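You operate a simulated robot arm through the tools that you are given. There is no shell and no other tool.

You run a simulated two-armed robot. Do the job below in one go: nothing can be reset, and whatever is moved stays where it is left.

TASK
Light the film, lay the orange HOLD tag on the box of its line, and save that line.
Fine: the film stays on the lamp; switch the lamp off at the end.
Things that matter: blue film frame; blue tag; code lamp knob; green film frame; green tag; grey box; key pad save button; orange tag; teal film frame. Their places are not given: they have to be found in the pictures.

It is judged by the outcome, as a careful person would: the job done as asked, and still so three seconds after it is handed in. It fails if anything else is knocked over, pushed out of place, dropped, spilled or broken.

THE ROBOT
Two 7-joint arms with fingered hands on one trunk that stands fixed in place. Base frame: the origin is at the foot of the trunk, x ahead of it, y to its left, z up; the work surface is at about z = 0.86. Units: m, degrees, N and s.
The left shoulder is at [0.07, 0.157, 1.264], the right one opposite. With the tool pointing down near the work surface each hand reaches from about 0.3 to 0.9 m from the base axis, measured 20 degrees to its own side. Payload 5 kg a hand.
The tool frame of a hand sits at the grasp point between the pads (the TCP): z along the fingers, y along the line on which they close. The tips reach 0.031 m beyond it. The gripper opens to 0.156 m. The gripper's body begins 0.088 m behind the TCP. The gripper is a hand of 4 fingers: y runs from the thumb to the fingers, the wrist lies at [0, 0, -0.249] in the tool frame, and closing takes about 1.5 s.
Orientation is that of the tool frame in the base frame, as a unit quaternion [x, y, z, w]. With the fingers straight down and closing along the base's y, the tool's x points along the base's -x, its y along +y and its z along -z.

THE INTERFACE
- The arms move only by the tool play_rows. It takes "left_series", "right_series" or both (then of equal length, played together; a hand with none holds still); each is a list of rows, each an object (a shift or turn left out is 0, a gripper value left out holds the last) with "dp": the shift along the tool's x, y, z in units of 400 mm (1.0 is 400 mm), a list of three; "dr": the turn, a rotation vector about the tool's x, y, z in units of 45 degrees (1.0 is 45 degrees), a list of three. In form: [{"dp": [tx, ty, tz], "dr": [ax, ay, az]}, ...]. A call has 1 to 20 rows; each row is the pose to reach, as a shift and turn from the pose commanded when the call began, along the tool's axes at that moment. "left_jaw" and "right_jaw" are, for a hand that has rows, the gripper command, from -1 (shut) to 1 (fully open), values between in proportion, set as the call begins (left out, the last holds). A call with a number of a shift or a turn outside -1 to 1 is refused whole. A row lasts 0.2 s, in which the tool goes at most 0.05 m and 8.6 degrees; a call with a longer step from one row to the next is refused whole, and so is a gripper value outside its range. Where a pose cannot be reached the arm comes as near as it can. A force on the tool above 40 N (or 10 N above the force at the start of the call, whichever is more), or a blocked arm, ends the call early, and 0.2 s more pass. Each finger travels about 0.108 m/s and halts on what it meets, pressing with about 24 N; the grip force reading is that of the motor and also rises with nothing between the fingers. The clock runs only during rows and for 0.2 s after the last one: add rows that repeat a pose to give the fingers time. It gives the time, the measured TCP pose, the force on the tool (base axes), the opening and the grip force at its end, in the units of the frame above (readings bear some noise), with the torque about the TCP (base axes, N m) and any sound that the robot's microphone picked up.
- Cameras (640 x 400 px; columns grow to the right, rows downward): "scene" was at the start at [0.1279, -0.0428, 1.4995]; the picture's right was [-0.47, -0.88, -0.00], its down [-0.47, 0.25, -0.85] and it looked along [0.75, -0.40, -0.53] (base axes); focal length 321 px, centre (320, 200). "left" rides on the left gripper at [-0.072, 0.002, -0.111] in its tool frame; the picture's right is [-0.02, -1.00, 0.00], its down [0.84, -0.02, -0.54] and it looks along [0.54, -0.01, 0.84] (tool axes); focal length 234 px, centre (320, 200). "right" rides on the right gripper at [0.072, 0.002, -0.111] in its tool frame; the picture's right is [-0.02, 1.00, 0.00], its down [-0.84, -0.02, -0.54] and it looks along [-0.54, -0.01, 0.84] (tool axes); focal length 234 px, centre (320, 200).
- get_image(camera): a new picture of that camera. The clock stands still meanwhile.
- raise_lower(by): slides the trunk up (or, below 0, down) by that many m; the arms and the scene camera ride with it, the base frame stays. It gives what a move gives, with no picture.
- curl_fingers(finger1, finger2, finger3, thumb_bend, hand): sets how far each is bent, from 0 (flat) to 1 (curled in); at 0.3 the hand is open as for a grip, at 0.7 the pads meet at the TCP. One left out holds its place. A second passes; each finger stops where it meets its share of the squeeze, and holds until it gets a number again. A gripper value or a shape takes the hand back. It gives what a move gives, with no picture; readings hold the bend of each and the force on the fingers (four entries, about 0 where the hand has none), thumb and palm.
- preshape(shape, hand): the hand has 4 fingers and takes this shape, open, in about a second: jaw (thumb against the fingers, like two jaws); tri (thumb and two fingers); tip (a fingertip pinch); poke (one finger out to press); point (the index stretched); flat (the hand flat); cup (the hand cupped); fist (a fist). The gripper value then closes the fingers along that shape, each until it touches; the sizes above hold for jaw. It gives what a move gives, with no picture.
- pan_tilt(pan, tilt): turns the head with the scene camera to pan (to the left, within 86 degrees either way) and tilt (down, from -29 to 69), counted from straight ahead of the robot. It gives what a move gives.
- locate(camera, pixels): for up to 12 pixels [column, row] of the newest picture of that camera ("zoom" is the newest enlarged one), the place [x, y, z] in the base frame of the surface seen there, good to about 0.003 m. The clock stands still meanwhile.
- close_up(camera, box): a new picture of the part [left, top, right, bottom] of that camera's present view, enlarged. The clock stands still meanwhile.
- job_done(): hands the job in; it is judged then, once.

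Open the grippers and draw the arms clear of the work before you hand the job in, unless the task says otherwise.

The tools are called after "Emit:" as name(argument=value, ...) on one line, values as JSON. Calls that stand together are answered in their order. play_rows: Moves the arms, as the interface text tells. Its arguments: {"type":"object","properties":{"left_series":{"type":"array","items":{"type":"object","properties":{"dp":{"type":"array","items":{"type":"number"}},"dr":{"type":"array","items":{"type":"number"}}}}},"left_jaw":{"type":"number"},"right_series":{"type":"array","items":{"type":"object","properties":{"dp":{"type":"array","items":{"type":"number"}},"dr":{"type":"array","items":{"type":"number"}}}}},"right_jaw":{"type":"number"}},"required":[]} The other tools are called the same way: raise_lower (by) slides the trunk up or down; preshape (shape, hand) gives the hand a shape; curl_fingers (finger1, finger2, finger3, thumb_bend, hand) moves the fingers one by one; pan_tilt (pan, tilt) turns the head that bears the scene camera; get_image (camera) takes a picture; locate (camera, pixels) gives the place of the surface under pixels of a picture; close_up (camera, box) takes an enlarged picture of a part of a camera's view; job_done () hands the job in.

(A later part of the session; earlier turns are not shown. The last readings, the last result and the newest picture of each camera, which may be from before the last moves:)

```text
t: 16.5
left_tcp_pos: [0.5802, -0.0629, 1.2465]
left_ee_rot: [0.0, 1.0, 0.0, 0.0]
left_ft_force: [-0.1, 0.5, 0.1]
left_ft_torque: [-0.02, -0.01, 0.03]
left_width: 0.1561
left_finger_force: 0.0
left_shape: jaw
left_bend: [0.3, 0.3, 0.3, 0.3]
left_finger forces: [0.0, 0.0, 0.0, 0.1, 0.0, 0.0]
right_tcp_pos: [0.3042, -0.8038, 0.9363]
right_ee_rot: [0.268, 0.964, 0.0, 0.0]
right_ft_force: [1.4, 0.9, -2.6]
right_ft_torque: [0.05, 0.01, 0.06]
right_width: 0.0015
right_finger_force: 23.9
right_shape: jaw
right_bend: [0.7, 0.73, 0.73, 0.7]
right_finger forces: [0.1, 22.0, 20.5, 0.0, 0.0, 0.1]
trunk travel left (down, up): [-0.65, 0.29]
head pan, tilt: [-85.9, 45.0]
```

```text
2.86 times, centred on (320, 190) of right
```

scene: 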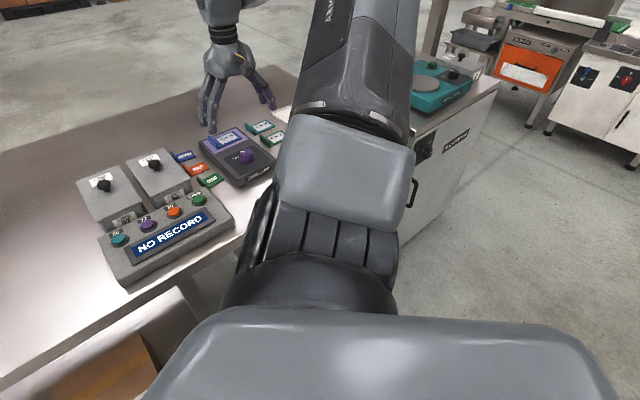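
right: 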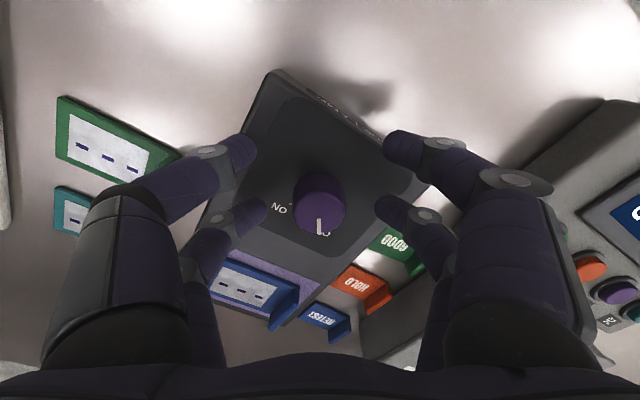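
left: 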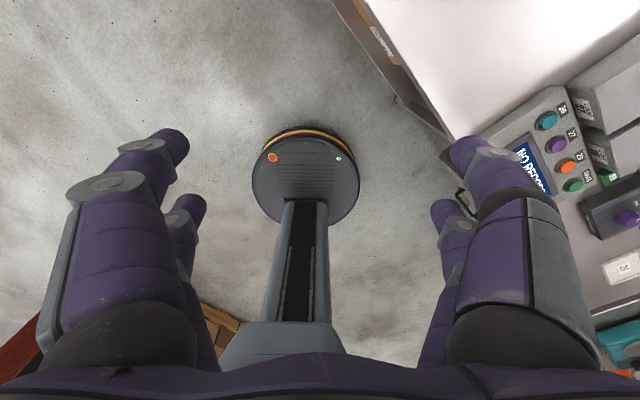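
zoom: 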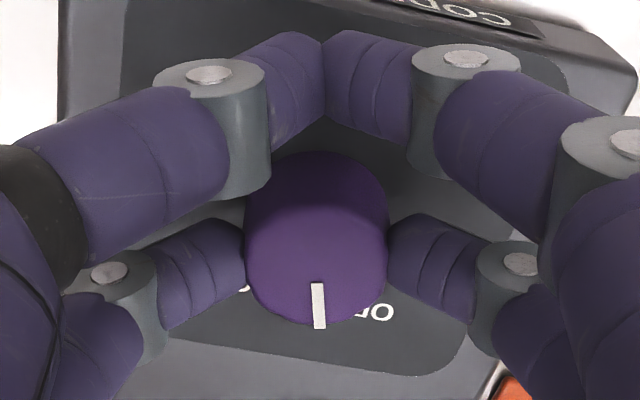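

The knob turned with the hand (pointer still at the image bottom while OFF slid right). I turn another 40°.

Emit:
play_rows(right_series=[{"dp": [-0.0005, 0.0071, 0], "dr": [0, 0, 0.178]}, {"dp": [-0.002, 0.0141, 0], "dr": [0, 0, 0.356]}, {"dp": [-0.0044, 0.0208, 0], "dr": [0, 0, 0.533]}, {"dp": [-0.0078, 0.0271, 0], "dr": [0, 0, 0.711]}, {"dp": [-0.012, 0.0329, 0], "dr": [0, 0, 0.889]}])

Emit:
close_up(camera="right", box=[240, 120, 400, 260])

Emit:
get_image(camera="right")

```text
t: 17.7
left_tcp_pos: [0.5814, -0.0627, 1.2466]
left_ee_rot: [0.0, 1.0, 0.0, 0.0]
left_ft_force: [-0.8, 0.5, -0.3]
left_ft_torque: [0.02, -0.01, 0.01]
left_width: 0.1558
left_finger_force: 0.1
left_shape: jaw
left_bend: [0.3, 0.3, 0.3, 0.3]
left_finger forces: [0.0, 0.0, 0.1, 0.0, 0.0, 0.0]
right_tcp_pos: [0.3154, -0.7953, 0.9368]
right_ee_rot: [0.582, 0.813, 0.0, 0.0]
right_ft_force: [7.0, -3.7, -2.3]
right_ft_torque: [-0.03, -0.14, 0.15]
right_width: 0.0015
right_finger_force: 24.5
right_shape: jaw
right_bend: [0.7, 0.73, 0.73, 0.7]
right_finger forces: [0.0, 25.1, 19.5, 0.0, 0.0, 0.0]
trunk travel left (down, up): [-0.65, 0.29]
head pan, tilt: [-85.9, 45.0]
```

```text
2.86 times, centred on (320, 190) of right
```

zoom: 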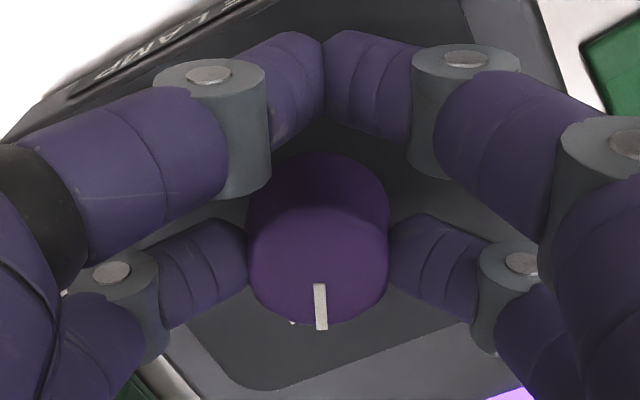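

```text
taken
```

right: 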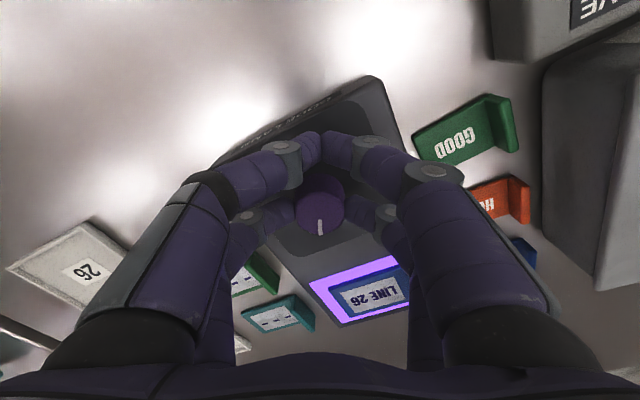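

The lamp is lit and the film shows "LINE 26". I zoom in to read it with certainty.

Emit:
close_up(camera="right", box=[300, 240, 420, 330])

Emit:
get_image(camera="scene")

```text
4.44 times, centred on (360, 285) of right
```

zoom: 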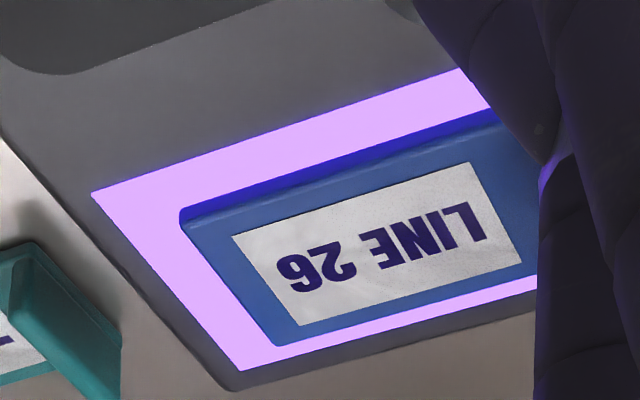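

```text
taken
```

scene: 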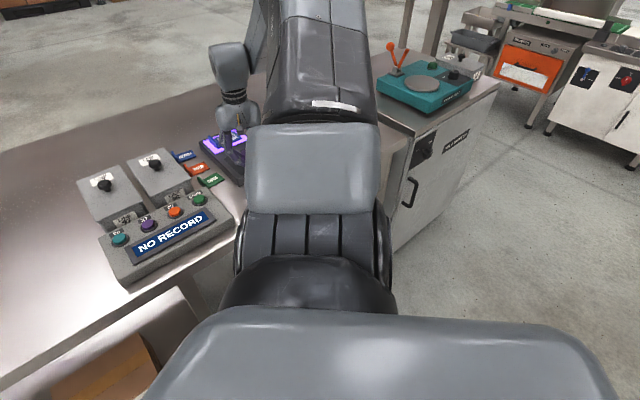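

Line 26 is confirmed. I open the fingers and rise off the knob, leaving the lamp lit for now.

Emit:
play_rows(right_series=[{"dp": [0, 0, 0]}, {"dp": [0, 0, 0]}, {"dp": [0, 0, 0]}, {"dp": [0, 0, -0.05]}, {"dp": [0, 0, -0.12]}, {"dp": [0, 0, -0.2]}, {"dp": [0, 0, -0.3]}], right_jaw=-0.04)

Emit:
get_image(camera="right")

```text
t: 19.3
left_tcp_pos: [0.5786, -0.0608, 1.2472]
left_ee_rot: [0.0, 1.0, -0.001, 0.0]
left_ft_force: [0.1, 0.5, -0.6]
left_ft_torque: [-0.04, -0.02, 0.02]
left_width: 0.1558
left_finger_force: 0.0
left_shape: jaw
left_bend: [0.3, 0.3, 0.3, 0.3]
left_finger forces: [0.0, 0.0, 0.1, 0.1, 0.0, 0.0]
right_tcp_pos: [0.3128, -0.7919, 1.0575]
right_ee_rot: [0.58, 0.814, 0.0, 0.0]
right_ft_force: [-0.1, 0.8, -0.3]
right_ft_torque: [-0.04, -0.01, -0.01]
right_width: 0.0744
right_finger_force: 0.0
right_shape: jaw
right_bend: [0.73, 0.73, 0.73, 0.7]
right_finger forces: [0.0, 0.0, 0.0, 0.1, 0.0, 0.0]
trunk travel left (down, up): [-0.65, 0.29]
head pan, tilt: [-85.9, 45.0]
```

```text
taken
```

right: 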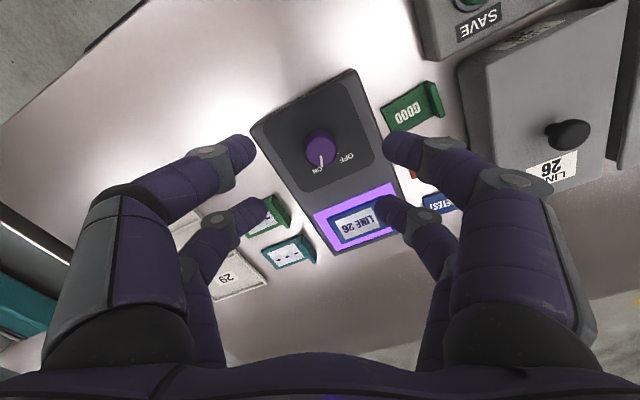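

The lamp stays lit with the pointer at ON. Next the HOLD tag: I will grasp it across its width, so I move above it (about (0.481,-0.796)) while turning the hand toward 135°.

Emit:
play_rows(right_series=[{"dp": [-0.021, 0.056, 0], "dr": [0, 0, 0.142]}, {"dp": [-0.042, 0.113, 0], "dr": [0, 0, 0.285]}, {"dp": [-0.063, 0.169, 0], "dr": [0, 0, 0.428]}, {"dp": [-0.084, 0.225, 0], "dr": [0, 0, 0.571]}, {"dp": [-0.105, 0.281, 0], "dr": [0, 0, 0.714]}, {"dp": [-0.126, 0.338, 0], "dr": [0, 0, 0.857]}, {"dp": [-0.147, 0.394, 0], "dr": [0, 0, 1.0]}])

Emit:
play_rows(right_series=[{"dp": [0, 0, 0], "dr": [0, 0, 0.14]}, {"dp": [0, 0, 0], "dr": [0, 0, 0.28]}, {"dp": [0, 0, 0], "dr": [0, 0, 0.422]}])

Emit:
get_image(camera="right")

Emit:
get_image(camera="scene")

```text
t: 20.9
left_tcp_pos: [0.581, -0.0628, 1.2474]
left_ee_rot: [0.0, 1.0, -0.001, -0.001]
left_ft_force: [0.6, -0.1, 0.3]
left_ft_torque: [0.01, 0.02, 0.01]
left_width: 0.156
left_finger_force: 0.0
left_shape: jaw
left_bend: [0.3, 0.3, 0.3, 0.3]
left_finger forces: [0.0, 0.1, 0.0, 0.1, 0.0, 0.0]
right_tcp_pos: [0.484, -0.7988, 1.0561]
right_ee_rot: [0.848, 0.529, 0.0, -0.001]
right_ft_force: [0.3, 0.9, -0.4]
right_ft_torque: [0.02, 0.06, 0.02]
right_width: 0.0748
right_finger_force: 0.0
right_shape: jaw
right_bend: [0.73, 0.73, 0.73, 0.7]
right_finger forces: [0.0, 0.1, 0.0, 0.0, 0.1, 0.0]
trunk travel left (down, up): [-0.65, 0.29]
head pan, tilt: [-85.9, 45.0]
```

```text
t: 21.7
left_tcp_pos: [0.5782, -0.062, 1.2474]
left_ee_rot: [0.0, 1.0, 0.001, 0.001]
left_ft_force: [0.8, -0.5, -0.6]
left_ft_torque: [0.01, 0.01, 0.0]
left_width: 0.1559
left_finger_force: 0.0
left_shape: jaw
left_bend: [0.3, 0.3, 0.3, 0.3]
left_finger forces: [0.0, 0.0, 0.1, 0.1, 0.0, 0.0]
right_tcp_pos: [0.4823, -0.798, 1.0566]
right_ee_rot: [0.923, 0.384, -0.001, 0.0]
right_ft_force: [0.0, -0.3, 1.0]
right_ft_torque: [-0.03, 0.03, -0.01]
right_width: 0.0748
right_finger_force: 0.1
right_shape: jaw
right_bend: [0.73, 0.73, 0.73, 0.7]
right_finger forces: [0.0, 0.0, 0.0, 0.1, 0.0, 0.0]
trunk travel left (down, up): [-0.65, 0.29]
head pan, tilt: [-85.9, 45.0]
```

```text
taken
```

right: 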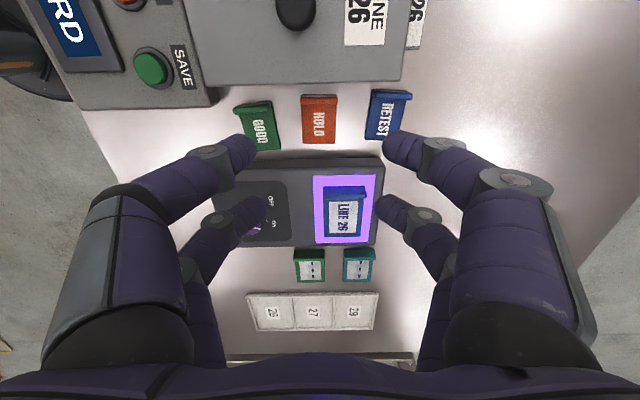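

```text
taken
```

scene: 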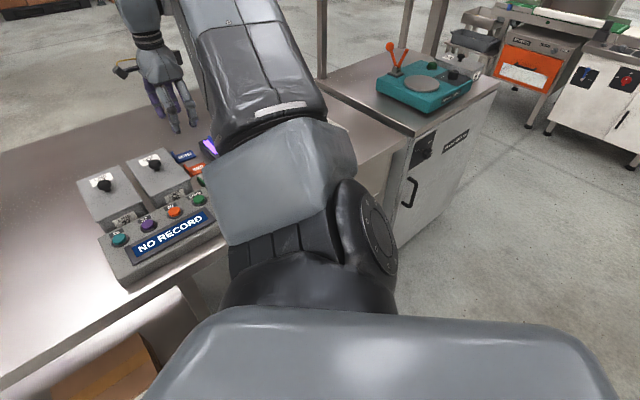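

Orientation reached; HOLD is at (319,120) between GOOD (258,127) and RETEST (388,115). I zoom in and measure.

Emit:
close_up(camera="right", box=[224, 70, 416, 190])

Emit:
locate(camera="zoom", pixels=[[264, 92], [378, 92], [320, 92], [266, 110], [376, 110], [270, 240], [372, 240], [320, 180], [170, 160], [486, 140], [320, 30], [320, 60]])

Emit:
locate(camera="right", pixels=[[235, 107], [275, 103], [370, 92], [410, 97], [250, 140], [384, 137], [200, 80], [300, 80], [400, 78], [295, 10], [300, 60], [360, 20]])

```text
3.33 times, centred on (320, 130) of right
```

zoom: 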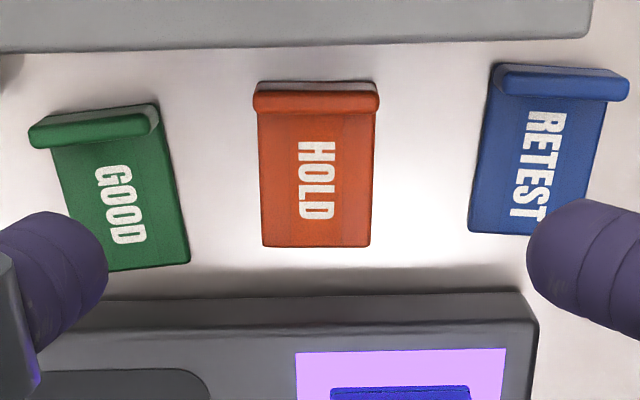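

```text
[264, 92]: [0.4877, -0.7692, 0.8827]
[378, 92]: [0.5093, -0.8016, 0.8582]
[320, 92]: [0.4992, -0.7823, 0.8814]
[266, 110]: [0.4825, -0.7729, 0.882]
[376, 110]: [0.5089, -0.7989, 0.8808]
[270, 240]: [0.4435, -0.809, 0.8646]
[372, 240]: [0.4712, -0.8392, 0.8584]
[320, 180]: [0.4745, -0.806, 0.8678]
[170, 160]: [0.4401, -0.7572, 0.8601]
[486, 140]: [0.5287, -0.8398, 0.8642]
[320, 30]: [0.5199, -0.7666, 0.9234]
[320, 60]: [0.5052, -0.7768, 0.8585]
```

```text
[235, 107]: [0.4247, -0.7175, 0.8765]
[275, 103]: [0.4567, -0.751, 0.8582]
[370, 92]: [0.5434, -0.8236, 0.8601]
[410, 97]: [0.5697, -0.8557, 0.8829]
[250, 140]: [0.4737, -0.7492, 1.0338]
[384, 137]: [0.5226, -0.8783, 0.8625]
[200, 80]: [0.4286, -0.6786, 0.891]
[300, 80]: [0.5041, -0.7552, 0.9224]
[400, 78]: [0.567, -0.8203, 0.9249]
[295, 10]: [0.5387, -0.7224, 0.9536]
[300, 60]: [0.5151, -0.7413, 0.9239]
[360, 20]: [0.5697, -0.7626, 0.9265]
```

HOLD's lip spans about 0.042 m, centred on the tool axis (y' offset <1 mm), with ~30 mm gaps to GOOD and ~38 mm to RETEST. I narrow the opening to 0.052 and descend to just above the lips to check alignment.

Emit:
play_rows(right_series=[{"dp": [0.002, 0, 0.05]}, {"dp": [0.004, 0, 0.12]}, {"dp": [0.005, 0, 0.19]}, {"dp": [0.005, 0, 0.25]}, {"dp": [0.005, 0, 0.29]}, {"dp": [0.005, 0, 0.31]}], right_jaw=-0.333)

Emit:
get_image(camera="right")

Emit:
close_up(camera="right", box=[224, 100, 416, 220])

```text
t: 23.1
left_tcp_pos: [0.5792, -0.0622, 1.248]
left_ee_rot: [0.0, 1.0, 0.0, 0.0]
left_ft_force: [0.1, -0.5, -0.5]
left_ft_torque: [0.0, -0.03, 0.0]
left_width: 0.1563
left_finger_force: 0.1
left_shape: jaw
left_bend: [0.3, 0.3, 0.3, 0.3]
left_finger forces: [0.1, 0.0, 0.0, 0.0, 0.0, 0.1]
right_tcp_pos: [0.4835, -0.7975, 0.9323]
right_ee_rot: [0.924, 0.382, 0.0, 0.0]
right_ft_force: [0.4, 0.8, -0.2]
right_ft_torque: [0.0, 0.01, 0.01]
right_width: 0.0522
right_finger_force: 0.0
right_shape: jaw
right_bend: [0.73, 0.73, 0.73, 0.7]
right_finger forces: [0.0, 0.1, 0.0, 0.0, 0.1, 0.1]
trunk travel left (down, up): [-0.65, 0.29]
head pan, tilt: [-85.9, 45.0]
```

```text
taken
```

right: 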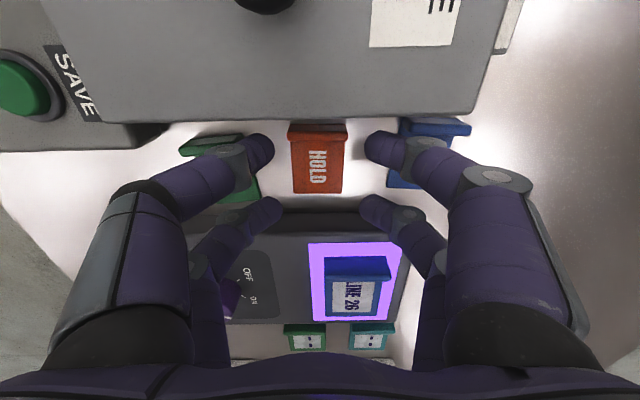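

```text
3.33 times, centred on (320, 160) of right
```

zoom: 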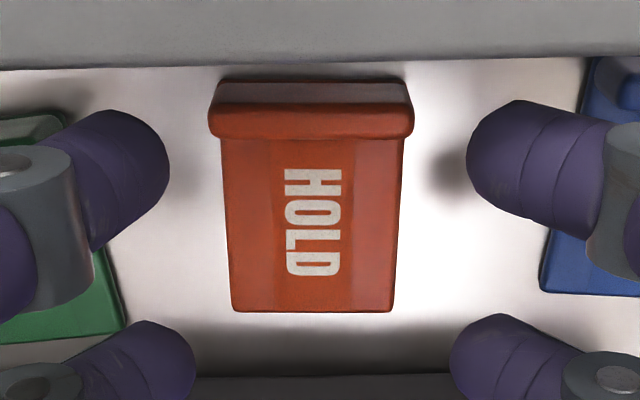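

The tips (zoom x≈170 and 466) straddle the lip (208–414) evenly, and nothing is touching. I descend the last ~37 mm slowly.

Emit:
play_rows(right_series=[{"dp": [0, 0, 0.025]}, {"dp": [0, 0, 0.05]}, {"dp": [0, 0, 0.07]}, {"dp": [0, 0, 0.085]}, {"dp": [0, 0, 0.093]}])

Emit:
get_image(camera="right")

```text
t: 24.3
left_tcp_pos: [0.5797, -0.0628, 1.2467]
left_ee_rot: [-0.001, 1.0, 0.0, 0.001]
left_ft_force: [-0.2, -0.1, 0.2]
left_ft_torque: [-0.04, -0.01, -0.01]
left_width: 0.156
left_finger_force: 0.1
left_shape: jaw
left_bend: [0.3, 0.3, 0.3, 0.3]
left_finger forces: [0.1, 0.1, 0.0, 0.0, 0.1, 0.1]
right_tcp_pos: [0.483, -0.799, 0.8963]
right_ee_rot: [0.924, 0.383, 0.0, 0.0]
right_ft_force: [0.6, -0.9, -0.6]
right_ft_torque: [0.0, 0.01, 0.01]
right_width: 0.0525
right_finger_force: 0.2
right_shape: jaw
right_bend: [0.73, 0.73, 0.73, 0.7]
right_finger forces: [0.0, 0.0, 0.0, 0.1, 0.1, 0.0]
trunk travel left (down, up): [-0.65, 0.29]
head pan, tilt: [-85.9, 45.0]
```

```text
taken
```

right: 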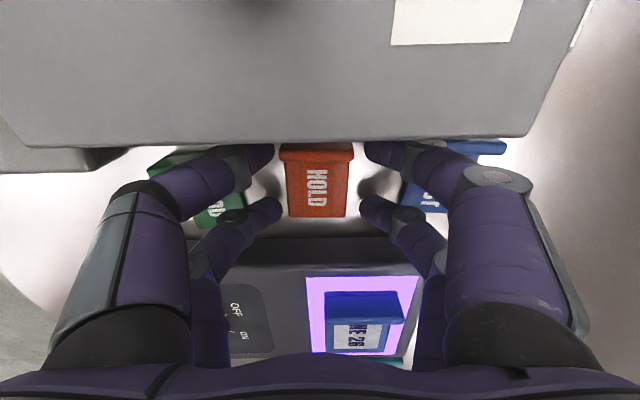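

No contact, tips are beside the tag. I close the fingers on the tag.

Emit:
play_rows(right_series=[{"dp": [0, 0, 0]}, {"dp": [0, 0, 0]}, {"dp": [0, 0, 0]}, {"dp": [0, 0, 0]}], right_jaw=-1)

Emit:
close_up(camera="right", box=[200, 110, 440, 260])

```text
t: 25.3
left_tcp_pos: [0.5788, -0.0627, 1.2471]
left_ee_rot: [0.0, 1.0, 0.0, 0.0]
left_ft_force: [-0.2, -0.8, -0.6]
left_ft_torque: [0.01, 0.0, -0.02]
left_width: 0.1558
left_finger_force: 0.0
left_shape: jaw
left_bend: [0.3, 0.3, 0.3, 0.3]
left_finger forces: [0.0, 0.0, 0.1, 0.0, 0.1, 0.0]
right_tcp_pos: [0.4827, -0.7981, 0.896]
right_ee_rot: [0.924, 0.383, 0.0, 0.0]
right_ft_force: [0.9, -0.4, 0.2]
right_ft_torque: [-0.11, 0.03, 0.0]
right_width: 0.0344
right_finger_force: 24.0
right_shape: jaw
right_bend: [0.73, 0.72, 0.73, 0.7]
right_finger forces: [20.9, 21.6, 21.0, 0.0, 21.4, 0.1]
trunk travel left (down, up): [-0.65, 0.29]
head pan, tilt: [-85.9, 45.0]
```

```text
2.67 times, centred on (320, 185) of right
```

zoom: 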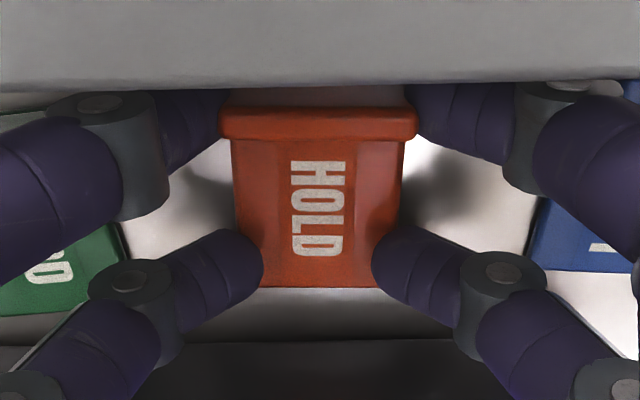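

All four digits press about 21 N on the tag's lip ends and plate edges. I lift it straight up, slowly at first.

Emit:
play_rows(right_series=[{"dp": [0, 0, -0.01]}, {"dp": [0, 0, -0.025]}, {"dp": [0, 0, -0.05]}, {"dp": [0, 0, -0.1]}, {"dp": [0, 0, -0.17]}, {"dp": [0, 0, -0.25]}, {"dp": [0, 0, -0.33]}, {"dp": [0, 0, -0.4]}])

Emit:
get_image(camera="right")

```text
t: 27.1
left_tcp_pos: [0.5789, -0.0611, 1.2488]
left_ee_rot: [0.0, 1.0, 0.0, 0.0]
left_ft_force: [-0.2, 0.1, 0.4]
left_ft_torque: [-0.02, -0.03, -0.05]
left_width: 0.1559
left_finger_force: 0.0
left_shape: jaw
left_bend: [0.3, 0.3, 0.3, 0.3]
left_finger forces: [0.0, 0.1, 0.0, 0.0, 0.0, 0.0]
right_tcp_pos: [0.4827, -0.7962, 1.0543]
right_ee_rot: [0.924, 0.383, 0.0, 0.0]
right_ft_force: [-0.9, 0.6, 0.6]
right_ft_torque: [-0.02, -0.01, 0.02]
right_width: 0.0346
right_finger_force: 24.2
right_shape: jaw
right_bend: [0.73, 0.72, 0.73, 0.7]
right_finger forces: [20.8, 21.7, 20.8, 0.0, 21.8, 0.1]
trunk travel left (down, up): [-0.65, 0.29]
head pan, tilt: [-85.9, 45.0]
```

```text
taken
```

right: 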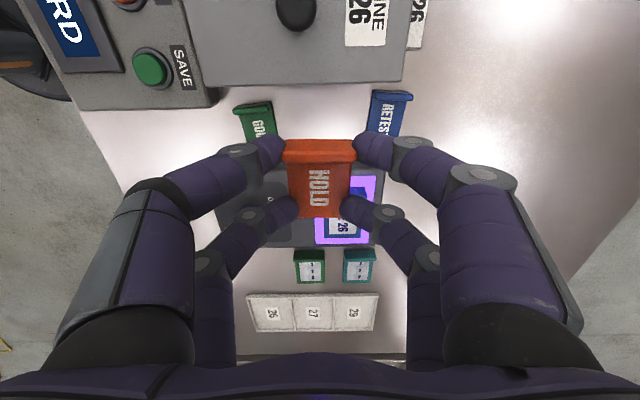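

The tag is held level. I move the hand toward the LINE 26 box (tool +x) and a little up to see the whole lid.

Emit:
play_rows(right_series=[{"dp": [0.05, 0, -0.02]}, {"dp": [0.1, 0, -0.04]}, {"dp": [0.15, 0, -0.06]}, {"dp": [0.2, 0, -0.08]}, {"dp": [0.25, 0, -0.1]}, {"dp": [0.3, 0, -0.1]}, {"dp": [0.35, 0, -0.1]}])

Emit:
get_image(camera="right")

Emit:
pan_tilt(pan=-50, tilt=42)

Emit:
get_image(camera="scene")

```text
t: 28.7
left_tcp_pos: [0.58, -0.0651, 1.2472]
left_ee_rot: [0.0, 1.0, 0.001, -0.001]
left_ft_force: [1.0, -0.4, -0.6]
left_ft_torque: [0.03, 0.03, 0.04]
left_width: 0.1558
left_finger_force: 0.0
left_shape: jaw
left_bend: [0.3, 0.3, 0.3, 0.3]
left_finger forces: [0.0, 0.0, 0.1, 0.0, 0.0, 0.0]
right_tcp_pos: [0.5796, -0.7193, 1.0902]
right_ee_rot: [0.923, 0.386, 0.002, -0.003]
right_ft_force: [0.5, -0.6, -0.3]
right_ft_torque: [0.01, -0.01, 0.01]
right_width: 0.0341
right_finger_force: 23.8
right_shape: jaw
right_bend: [0.73, 0.72, 0.73, 0.7]
right_finger forces: [20.7, 21.8, 20.7, 0.0, 21.7, 0.0]
right hand out of reach, approached as far as the arm can: row 6, 7
trunk travel left (down, up): [-0.65, 0.29]
head pan, tilt: [-85.9, 45.0]
```

```text
taken
```

right: 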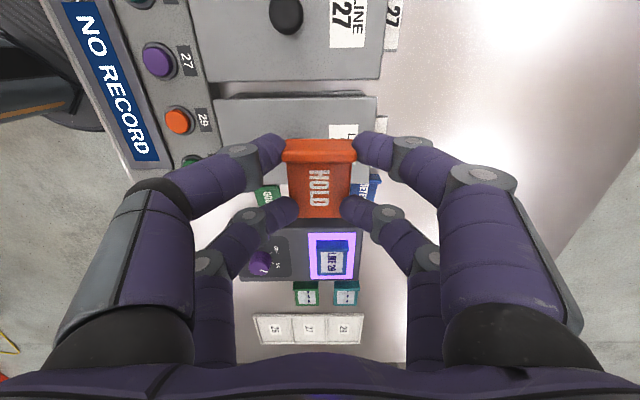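

```text
t: 29.7
left_tcp_pos: [0.5781, -0.0617, 1.2472]
left_ee_rot: [0.0, 1.0, 0.0, 0.0]
left_ft_force: [-1.3, 0.7, -0.7]
left_ft_torque: [-0.03, 0.03, 0.01]
left_width: 0.156
left_finger_force: 0.1
left_shape: jaw
left_bend: [0.3, 0.3, 0.3, 0.3]
left_finger forces: [0.0, 0.1, 0.0, 0.0, 0.0, 0.0]
right_tcp_pos: [0.5797, -0.7182, 1.0901]
right_ee_rot: [0.922, 0.387, 0.003, -0.003]
right_ft_force: [0.6, 1.1, -0.8]
right_ft_torque: [-0.01, -0.02, 0.0]
right_width: 0.0343
right_finger_force: 23.9
right_shape: jaw
right_bend: [0.73, 0.72, 0.73, 0.7]
right_finger forces: [20.8, 21.7, 20.8, 0.1, 21.7, 0.0]
trunk travel left (down, up): [-0.65, 0.29]
head pan, tilt: [-50.0, 42.0]
```

```text
taken
```

scene: 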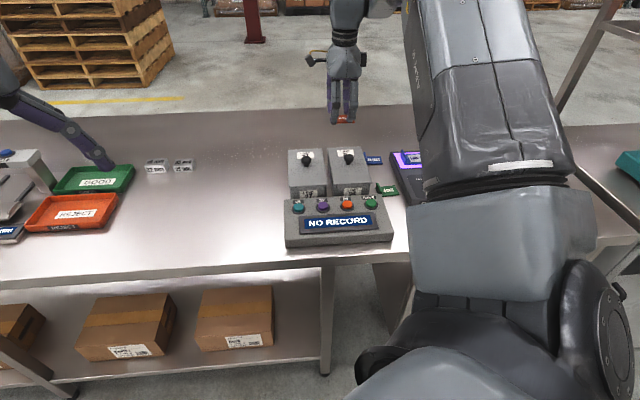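

The scene camera now sees both boxes at (308,175) and (350,175). I zoom in to measure the LINE 26 lid.

Emit:
close_up(camera="scene", box=[280, 130, 420, 218])

Emit:
locate(camera="zoom", pixels=[[232, 92], [385, 86], [412, 246], [232, 265], [320, 120], [315, 145], [300, 200], [340, 230], [270, 250], [395, 240], [275, 100], [375, 100]])

```text
4.55 times, centred on (350, 174) of scene
```

zoom: 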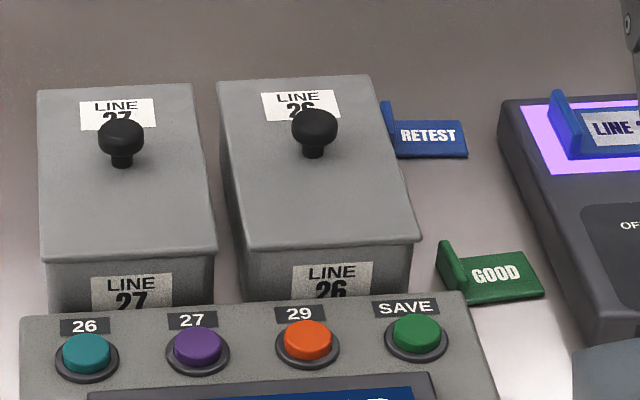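

```text
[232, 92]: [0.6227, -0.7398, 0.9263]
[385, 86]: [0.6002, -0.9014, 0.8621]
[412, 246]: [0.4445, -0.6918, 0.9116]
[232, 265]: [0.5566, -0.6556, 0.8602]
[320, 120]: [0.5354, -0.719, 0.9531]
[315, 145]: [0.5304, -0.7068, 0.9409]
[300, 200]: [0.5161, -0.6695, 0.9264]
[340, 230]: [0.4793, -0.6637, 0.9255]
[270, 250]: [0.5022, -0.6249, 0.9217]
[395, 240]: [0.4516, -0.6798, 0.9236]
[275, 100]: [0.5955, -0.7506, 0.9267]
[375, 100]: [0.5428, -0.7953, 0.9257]
```

The LINE 26 lid spans about 0.10 × 0.17 m at z≈0.926 with its knob at about (0.537,-0.717). The free front area suits the tag, so I move above (0.493,-0.675), staying high.

Emit:
play_rows(right_series=[{"dp": [-0.03, -0.05, 0.02]}, {"dp": [-0.06, -0.1, 0.04]}, {"dp": [-0.09, -0.15, 0.06]}, {"dp": [-0.117, -0.1975, 0.08]}, {"dp": [-0.117, -0.1975, 0.1]}])

Emit:
get_image(camera="right")

Emit:
close_up(camera="scene", box=[260, 80, 420, 218])

```text
t: 30.9
left_tcp_pos: [0.5795, -0.0634, 1.2479]
left_ee_rot: [0.0, 1.0, 0.0, -0.001]
left_ft_force: [-0.4, -0.6, -0.1]
left_ft_torque: [0.04, 0.02, -0.01]
left_width: 0.1558
left_finger_force: 0.2
left_shape: jaw
left_bend: [0.3, 0.3, 0.3, 0.3]
left_finger forces: [0.0, 0.0, 0.1, 0.1, 0.1, 0.0]
right_tcp_pos: [0.4907, -0.6965, 1.0501]
right_ee_rot: [0.923, 0.384, 0.001, -0.001]
right_ft_force: [0.0, -0.1, 0.3]
right_ft_torque: [0.01, 0.01, 0.03]
right_width: 0.0344
right_finger_force: 23.7
right_shape: jaw
right_bend: [0.73, 0.72, 0.73, 0.7]
right_finger forces: [20.8, 21.9, 20.5, 0.0, 21.9, 0.0]
right hand out of reach, approached as far as the arm can: row 1, 2, 3, 4
trunk travel left (down, up): [-0.65, 0.29]
head pan, tilt: [-50.0, 42.0]
```

```text
taken
```

right: 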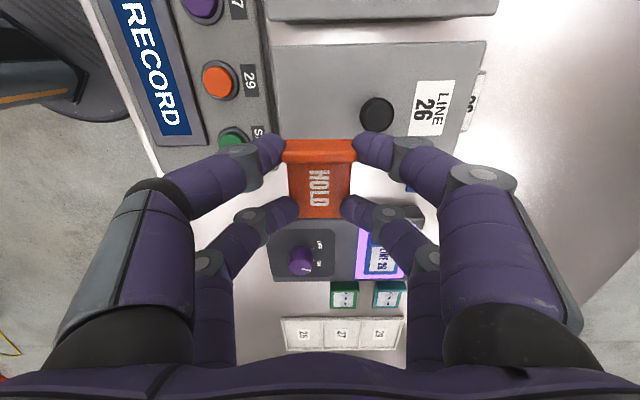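

```text
2.90 times, centred on (340, 149) of scene
```

zoom: 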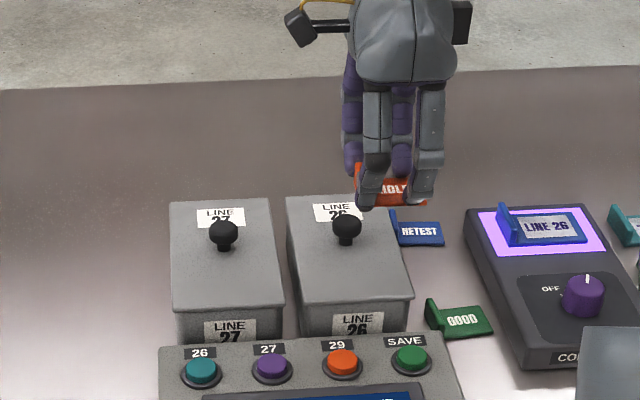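

The commanded pose was clipped at the reach limit, so I'm ~2 cm short. I continue with a small shift toward (0.493,-0.675) while descending to about 1.01, and check the reading.

Emit:
play_rows(right_series=[{"dp": [0.01, -0.008, 0.03]}, {"dp": [0.02, -0.017, 0.06]}, {"dp": [0.03, -0.025, 0.08]}, {"dp": [0.041, -0.0335, 0.1]}, {"dp": [0.041, -0.0335, 0.1]}])

Emit:
get_image(camera="right")

Emit:
close_up(camera="scene", box=[260, 80, 420, 218])

```text
t: 32.1
left_tcp_pos: [0.5795, -0.0635, 1.248]
left_ee_rot: [0.0, 1.0, -0.001, 0.0]
left_ft_force: [-0.1, 0.1, 0.4]
left_ft_torque: [-0.04, 0.02, -0.01]
left_width: 0.1559
left_finger_force: 0.1
left_shape: jaw
left_bend: [0.3, 0.3, 0.3, 0.3]
left_finger forces: [0.0, 0.1, 0.1, 0.0, 0.0, 0.1]
right_tcp_pos: [0.493, -0.6776, 1.0086]
right_ee_rot: [0.923, 0.386, 0.003, -0.001]
right_ft_force: [0.1, 0.5, 0.1]
right_ft_torque: [0.0, 0.01, -0.02]
right_width: 0.0344
right_finger_force: 24.4
right_shape: jaw
right_bend: [0.73, 0.72, 0.73, 0.7]
right_finger forces: [20.8, 22.0, 20.5, 0.1, 21.9, 0.0]
right hand out of reach, approached as far as the arm can: row 4, 5
trunk travel left (down, up): [-0.65, 0.29]
head pan, tilt: [-50.0, 42.0]
```

```text
taken
```

right: 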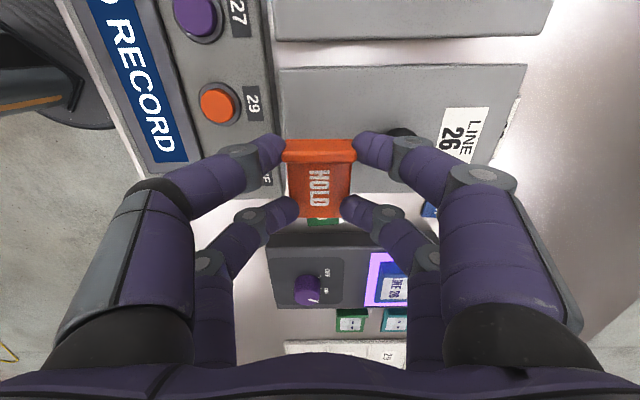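

```text
2.90 times, centred on (340, 149) of scene
```

zoom: 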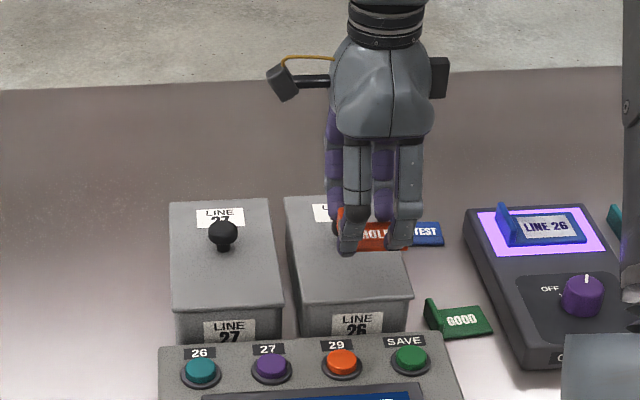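

The reading (0.493,-0.678,1.009) is within 2 mm of the target with a negligible tilt. I descend to about 0.975 and check clearance to the lid knob.

Emit:
play_rows(right_series=[{"dp": [0, 0, 0.025]}, {"dp": [0, 0, 0.05]}, {"dp": [0, 0, 0.07]}, {"dp": [0, 0, 0.08]}])

Emit:
get_image(camera="right")

Emit:
close_up(camera="scene", box=[300, 120, 400, 182])

```text
t: 33.1
left_tcp_pos: [0.5783, -0.0626, 1.2474]
left_ee_rot: [0.0, 1.0, 0.0, 0.0]
left_ft_force: [0.0, -0.8, -0.2]
left_ft_torque: [-0.03, 0.0, 0.01]
left_width: 0.1559
left_finger_force: 0.0
left_shape: jaw
left_bend: [0.3, 0.3, 0.3, 0.3]
left_finger forces: [0.0, 0.0, 0.0, 0.0, 0.1, 0.1]
right_tcp_pos: [0.4932, -0.6775, 0.9779]
right_ee_rot: [0.924, 0.383, 0.0, 0.0]
right_ft_force: [0.7, 0.4, -0.4]
right_ft_torque: [0.0, -0.03, -0.01]
right_width: 0.0344
right_finger_force: 24.1
right_shape: jaw
right_bend: [0.73, 0.72, 0.73, 0.7]
right_finger forces: [20.8, 22.0, 20.4, 0.0, 22.0, 0.1]
trunk travel left (down, up): [-0.65, 0.29]
head pan, tilt: [-50.0, 42.0]
```

```text
taken
```

right: 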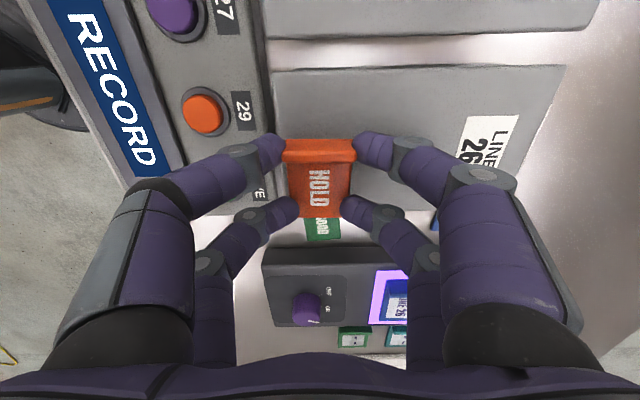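

```text
6.40 times, centred on (350, 151) of scene
```

zoom: 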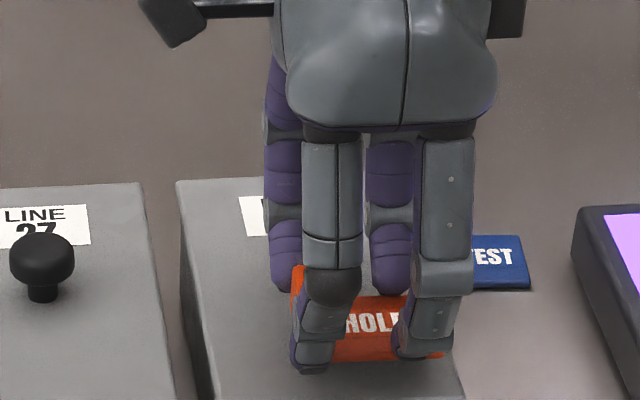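

I want to be sure the fingers clear the lid knob, expected near (403,173) in the right picture. I zoom in there.

Emit:
close_up(camera="right", box=[270, 110, 470, 260])

Emit:
locate(camera="right", pixels=[[412, 148], [395, 165], [400, 180], [383, 145], [384, 208], [405, 213], [320, 150], [320, 212], [360, 185], [300, 130], [450, 170], [395, 185]])

```text
2.67 times, centred on (370, 185) of right
```

zoom: 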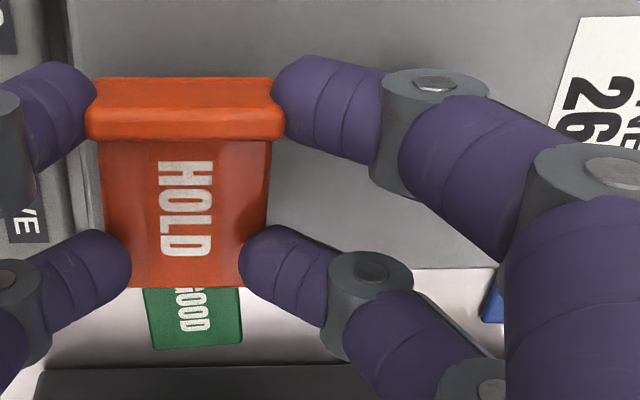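

```text
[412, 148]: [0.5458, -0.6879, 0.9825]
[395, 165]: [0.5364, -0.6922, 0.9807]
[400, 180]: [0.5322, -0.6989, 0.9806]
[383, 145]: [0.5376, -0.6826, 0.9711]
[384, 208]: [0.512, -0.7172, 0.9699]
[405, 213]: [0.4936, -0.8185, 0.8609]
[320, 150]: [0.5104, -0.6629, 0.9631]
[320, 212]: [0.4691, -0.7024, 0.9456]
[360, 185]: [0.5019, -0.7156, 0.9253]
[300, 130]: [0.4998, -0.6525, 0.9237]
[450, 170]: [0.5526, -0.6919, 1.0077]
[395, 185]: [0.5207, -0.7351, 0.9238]
```

I need to be sure of the lid's front edge relative to the tag. I take a sharper close-up of that side.

Emit:
close_up(camera="right", box=[230, 60, 390, 230])

Emit:
locate(camera="right", pixels=[[268, 80], [274, 80], [280, 80], [286, 80], [276, 120], [282, 120], [288, 120], [294, 120], [300, 120], [282, 215], [290, 225], [330, 221]])

```text
2.35 times, centred on (310, 145) of right
```

zoom: 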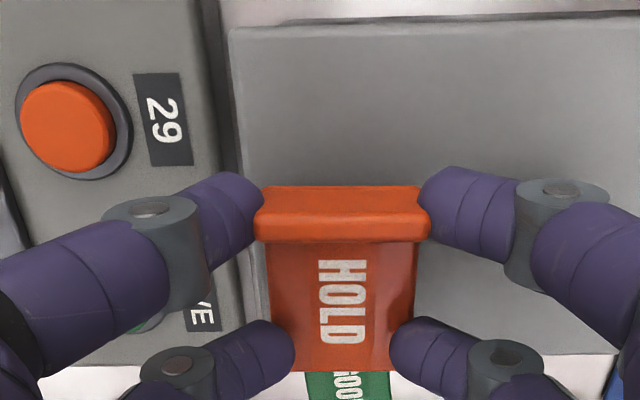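

```text
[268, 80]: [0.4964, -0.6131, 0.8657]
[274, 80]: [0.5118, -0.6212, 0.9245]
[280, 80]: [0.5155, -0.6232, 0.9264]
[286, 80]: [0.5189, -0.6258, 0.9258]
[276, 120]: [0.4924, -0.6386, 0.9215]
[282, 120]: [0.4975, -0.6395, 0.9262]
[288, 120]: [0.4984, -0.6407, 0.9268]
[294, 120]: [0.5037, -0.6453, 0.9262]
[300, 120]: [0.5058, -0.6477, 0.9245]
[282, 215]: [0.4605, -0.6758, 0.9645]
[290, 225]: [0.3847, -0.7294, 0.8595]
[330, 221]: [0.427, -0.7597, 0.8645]
```

The lid's front edge is at about 7 mm outside the tag's edge, and the knuckles clear the lid knob. I lower the tag onto the lid gently.

Emit:
play_rows(right_series=[{"dp": [0.006, 0, 0.012]}, {"dp": [0.01, 0, 0.022]}, {"dp": [0.01, 0, 0.03]}, {"dp": [0.01, 0, 0.035]}, {"dp": [0.01, 0, 0.0375]}])

```text
t: 34.3
left_tcp_pos: [0.5784, -0.0624, 1.2479]
left_ee_rot: [0.0, 1.0, 0.0, 0.0]
left_ft_force: [-0.4, 0.4, 0.2]
left_ft_torque: [0.03, 0.02, -0.02]
left_width: 0.1562
left_finger_force: 0.0
left_shape: jaw
left_bend: [0.3, 0.3, 0.3, 0.3]
left_finger forces: [0.0, 0.1, 0.0, 0.0, 0.0, 0.1]
right_tcp_pos: [0.4957, -0.6749, 0.9605]
right_ee_rot: [0.924, 0.381, 0.0, 0.0]
right_ft_force: [-0.6, 0.1, -0.3]
right_ft_torque: [0.01, 0.0, 0.04]
right_width: 0.0344
right_finger_force: 23.7
right_shape: jaw
right_bend: [0.73, 0.72, 0.73, 0.7]
right_finger forces: [20.9, 22.0, 20.4, 0.0, 22.1, 0.0]
trunk travel left (down, up): [-0.65, 0.29]
head pan, tilt: [-50.0, 42.0]
```

No contact force yet at z 0.9605. I lower in 1 mm steps.

Emit:
play_rows(right_series=[{"dp": [0, 0, 0.0025]}, {"dp": [0, 0, 0.005]}])

Emit:
close_up(camera="scene", box=[310, 130, 390, 190])

```text
t: 34.9
left_tcp_pos: [0.578, -0.0618, 1.2483]
left_ee_rot: [0.0, 1.0, 0.001, 0.001]
left_ft_force: [-1.0, 0.6, -0.4]
left_ft_torque: [0.0, 0.0, 0.0]
left_width: 0.156
left_finger_force: 0.0
left_shape: jaw
left_bend: [0.3, 0.3, 0.3, 0.3]
left_finger forces: [0.0, 0.1, 0.0, 0.0, 0.0, 0.0]
right_tcp_pos: [0.4946, -0.675, 0.9618]
right_ee_rot: [0.924, 0.384, 0.001, 0.001]
right_ft_force: [-1.2, -1.3, 8.2]
right_ft_torque: [-0.3, 0.26, 0.01]
right_width: 0.0345
right_finger_force: 23.9
right_shape: jaw
right_bend: [0.73, 0.72, 0.73, 0.7]
right_finger forces: [20.7, 24.6, 21.9, 0.1, 21.8, 0.0]
trunk travel left (down, up): [-0.65, 0.29]
head pan, tilt: [-50.0, 42.0]
```

```text
6.67 times, centred on (350, 160) of scene
```

zoom: 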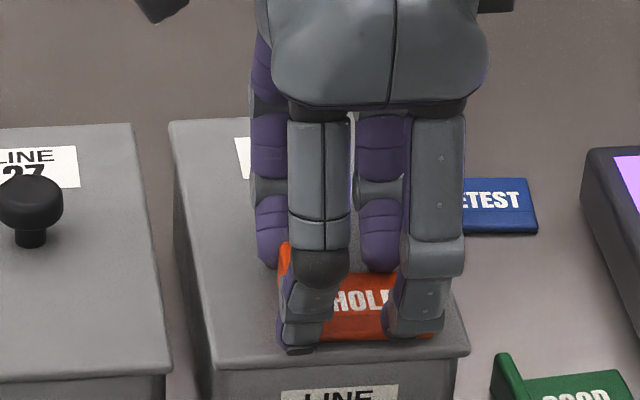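

The tag is on the lid (8 N contact). I ease up 1 mm, open the fingers to about 0.056, and then rise straight up.

Emit:
play_rows(right_series=[{"dp": [0, 0, -0.0025]}, {"dp": [0, 0, -0.0025]}])

Emit:
play_rows(right_series=[{"dp": [0, 0, 0]}, {"dp": [0, 0, 0]}, {"dp": [0, 0, 0]}], right_jaw=-0.28)

Emit:
close_up(camera="right", box=[230, 60, 430, 240])

```text
t: 35.5
left_tcp_pos: [0.5794, -0.0624, 1.2471]
left_ee_rot: [0.001, 1.0, 0.0, 0.001]
left_ft_force: [-0.1, 0.4, -0.4]
left_ft_torque: [0.01, -0.01, 0.01]
left_width: 0.1559
left_finger_force: 0.2
left_shape: jaw
left_bend: [0.3, 0.3, 0.3, 0.3]
left_finger forces: [0.0, 0.0, 0.0, 0.0, 0.0, 0.0]
right_tcp_pos: [0.4951, -0.6738, 0.9625]
right_ee_rot: [0.923, 0.384, 0.0, 0.001]
right_ft_force: [0.2, -2.7, 5.9]
right_ft_torque: [-0.28, 0.09, 0.05]
right_width: 0.0343
right_finger_force: 23.6
right_shape: jaw
right_bend: [0.73, 0.72, 0.73, 0.7]
right_finger forces: [21.0, 24.8, 20.7, 0.0, 21.7, 0.0]
trunk travel left (down, up): [-0.65, 0.29]
head pan, tilt: [-50.0, 42.0]
```

```text
t: 36.3
left_tcp_pos: [0.5778, -0.0627, 1.2472]
left_ee_rot: [-0.001, 1.0, 0.0, 0.001]
left_ft_force: [-0.3, 0.1, -0.4]
left_ft_torque: [0.0, -0.04, -0.03]
left_width: 0.156
left_finger_force: 0.0
left_shape: jaw
left_bend: [0.3, 0.3, 0.3, 0.3]
left_finger forces: [0.0, 0.1, 0.0, 0.1, 0.0, 0.0]
right_tcp_pos: [0.4955, -0.6749, 0.9604]
right_ee_rot: [0.924, 0.383, 0.0, 0.001]
right_ft_force: [0.6, 0.2, 0.6]
right_ft_torque: [-0.02, 0.0, 0.01]
right_width: 0.0556
right_finger_force: 0.0
right_shape: jaw
right_bend: [0.74, 0.74, 0.74, 0.7]
right_finger forces: [0.6, 0.0, 0.0, 0.1, 0.0, 0.0]
trunk travel left (down, up): [-0.65, 0.29]
head pan, tilt: [-50.0, 42.0]
heard: snap
```

```text
2.22 times, centred on (330, 150) of right
```

zoom: 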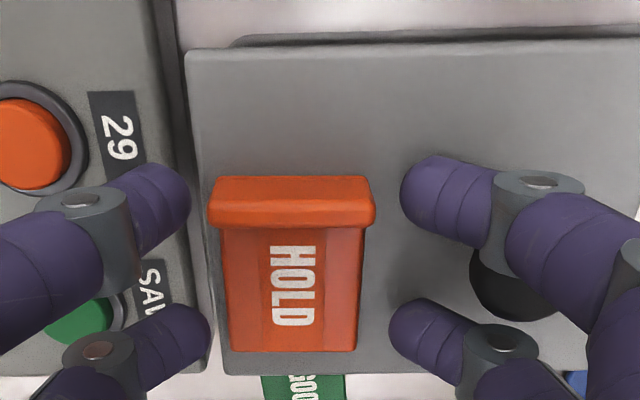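

The tag lies flat on the LINE 26 lid and is free of the fingers (a snap was heard as it let go). I rise straight up 0.1 m and look.

Emit:
play_rows(right_series=[{"dp": [0, 0, -0.02]}, {"dp": [0, 0, -0.06]}, {"dp": [0, 0, -0.12]}, {"dp": [0, 0, -0.19]}, {"dp": [0, 0, -0.26]}])

Emit:
get_image(camera="right")

Emit:
close_up(camera="scene", box=[270, 120, 430, 250])

```text
t: 37.5
left_tcp_pos: [0.5787, -0.0625, 1.2472]
left_ee_rot: [0.0, 1.0, 0.0, 0.0]
left_ft_force: [-0.1, -0.1, 0.2]
left_ft_torque: [-0.01, 0.0, 0.0]
left_width: 0.1559
left_finger_force: 0.1
left_shape: jaw
left_bend: [0.3, 0.3, 0.3, 0.3]
left_finger forces: [0.0, 0.0, 0.0, 0.0, 0.0, 0.1]
right_tcp_pos: [0.4931, -0.6961, 1.0582]
right_ee_rot: [0.922, 0.387, 0.003, -0.003]
right_ft_force: [-0.2, 0.1, 0.0]
right_ft_torque: [-0.02, -0.03, -0.05]
right_width: 0.0558
right_finger_force: 0.1
right_shape: jaw
right_bend: [0.74, 0.74, 0.74, 0.7]
right_finger forces: [0.0, 0.0, 0.0, 0.1, 0.0, 0.1]
right hand out of reach, approached as far as the arm can: row 3, 4, 5
trunk travel left (down, up): [-0.65, 0.29]
head pan, tilt: [-50.0, 42.0]
heard: snap
```

```text
taken
```

right: 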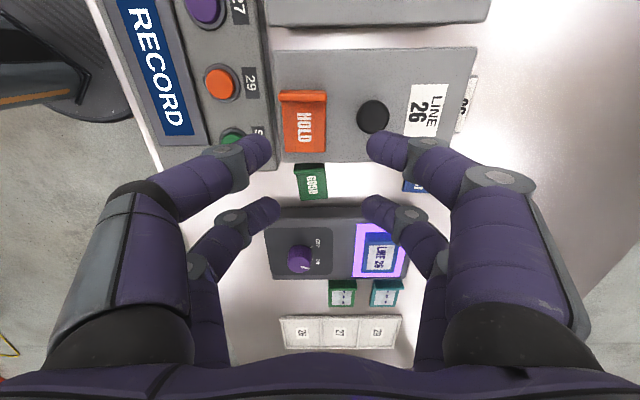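

```text
3.08 times, centred on (350, 185) of scene
```

zoom: 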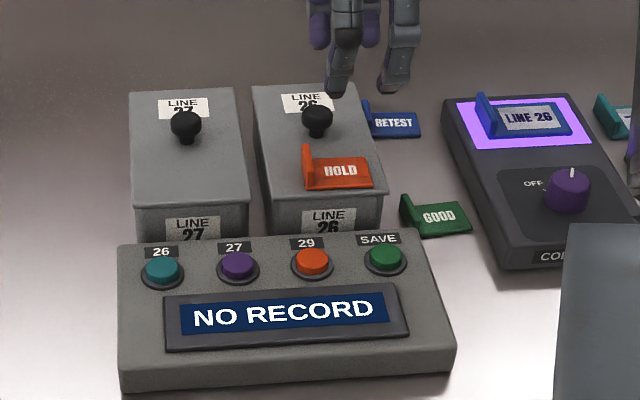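

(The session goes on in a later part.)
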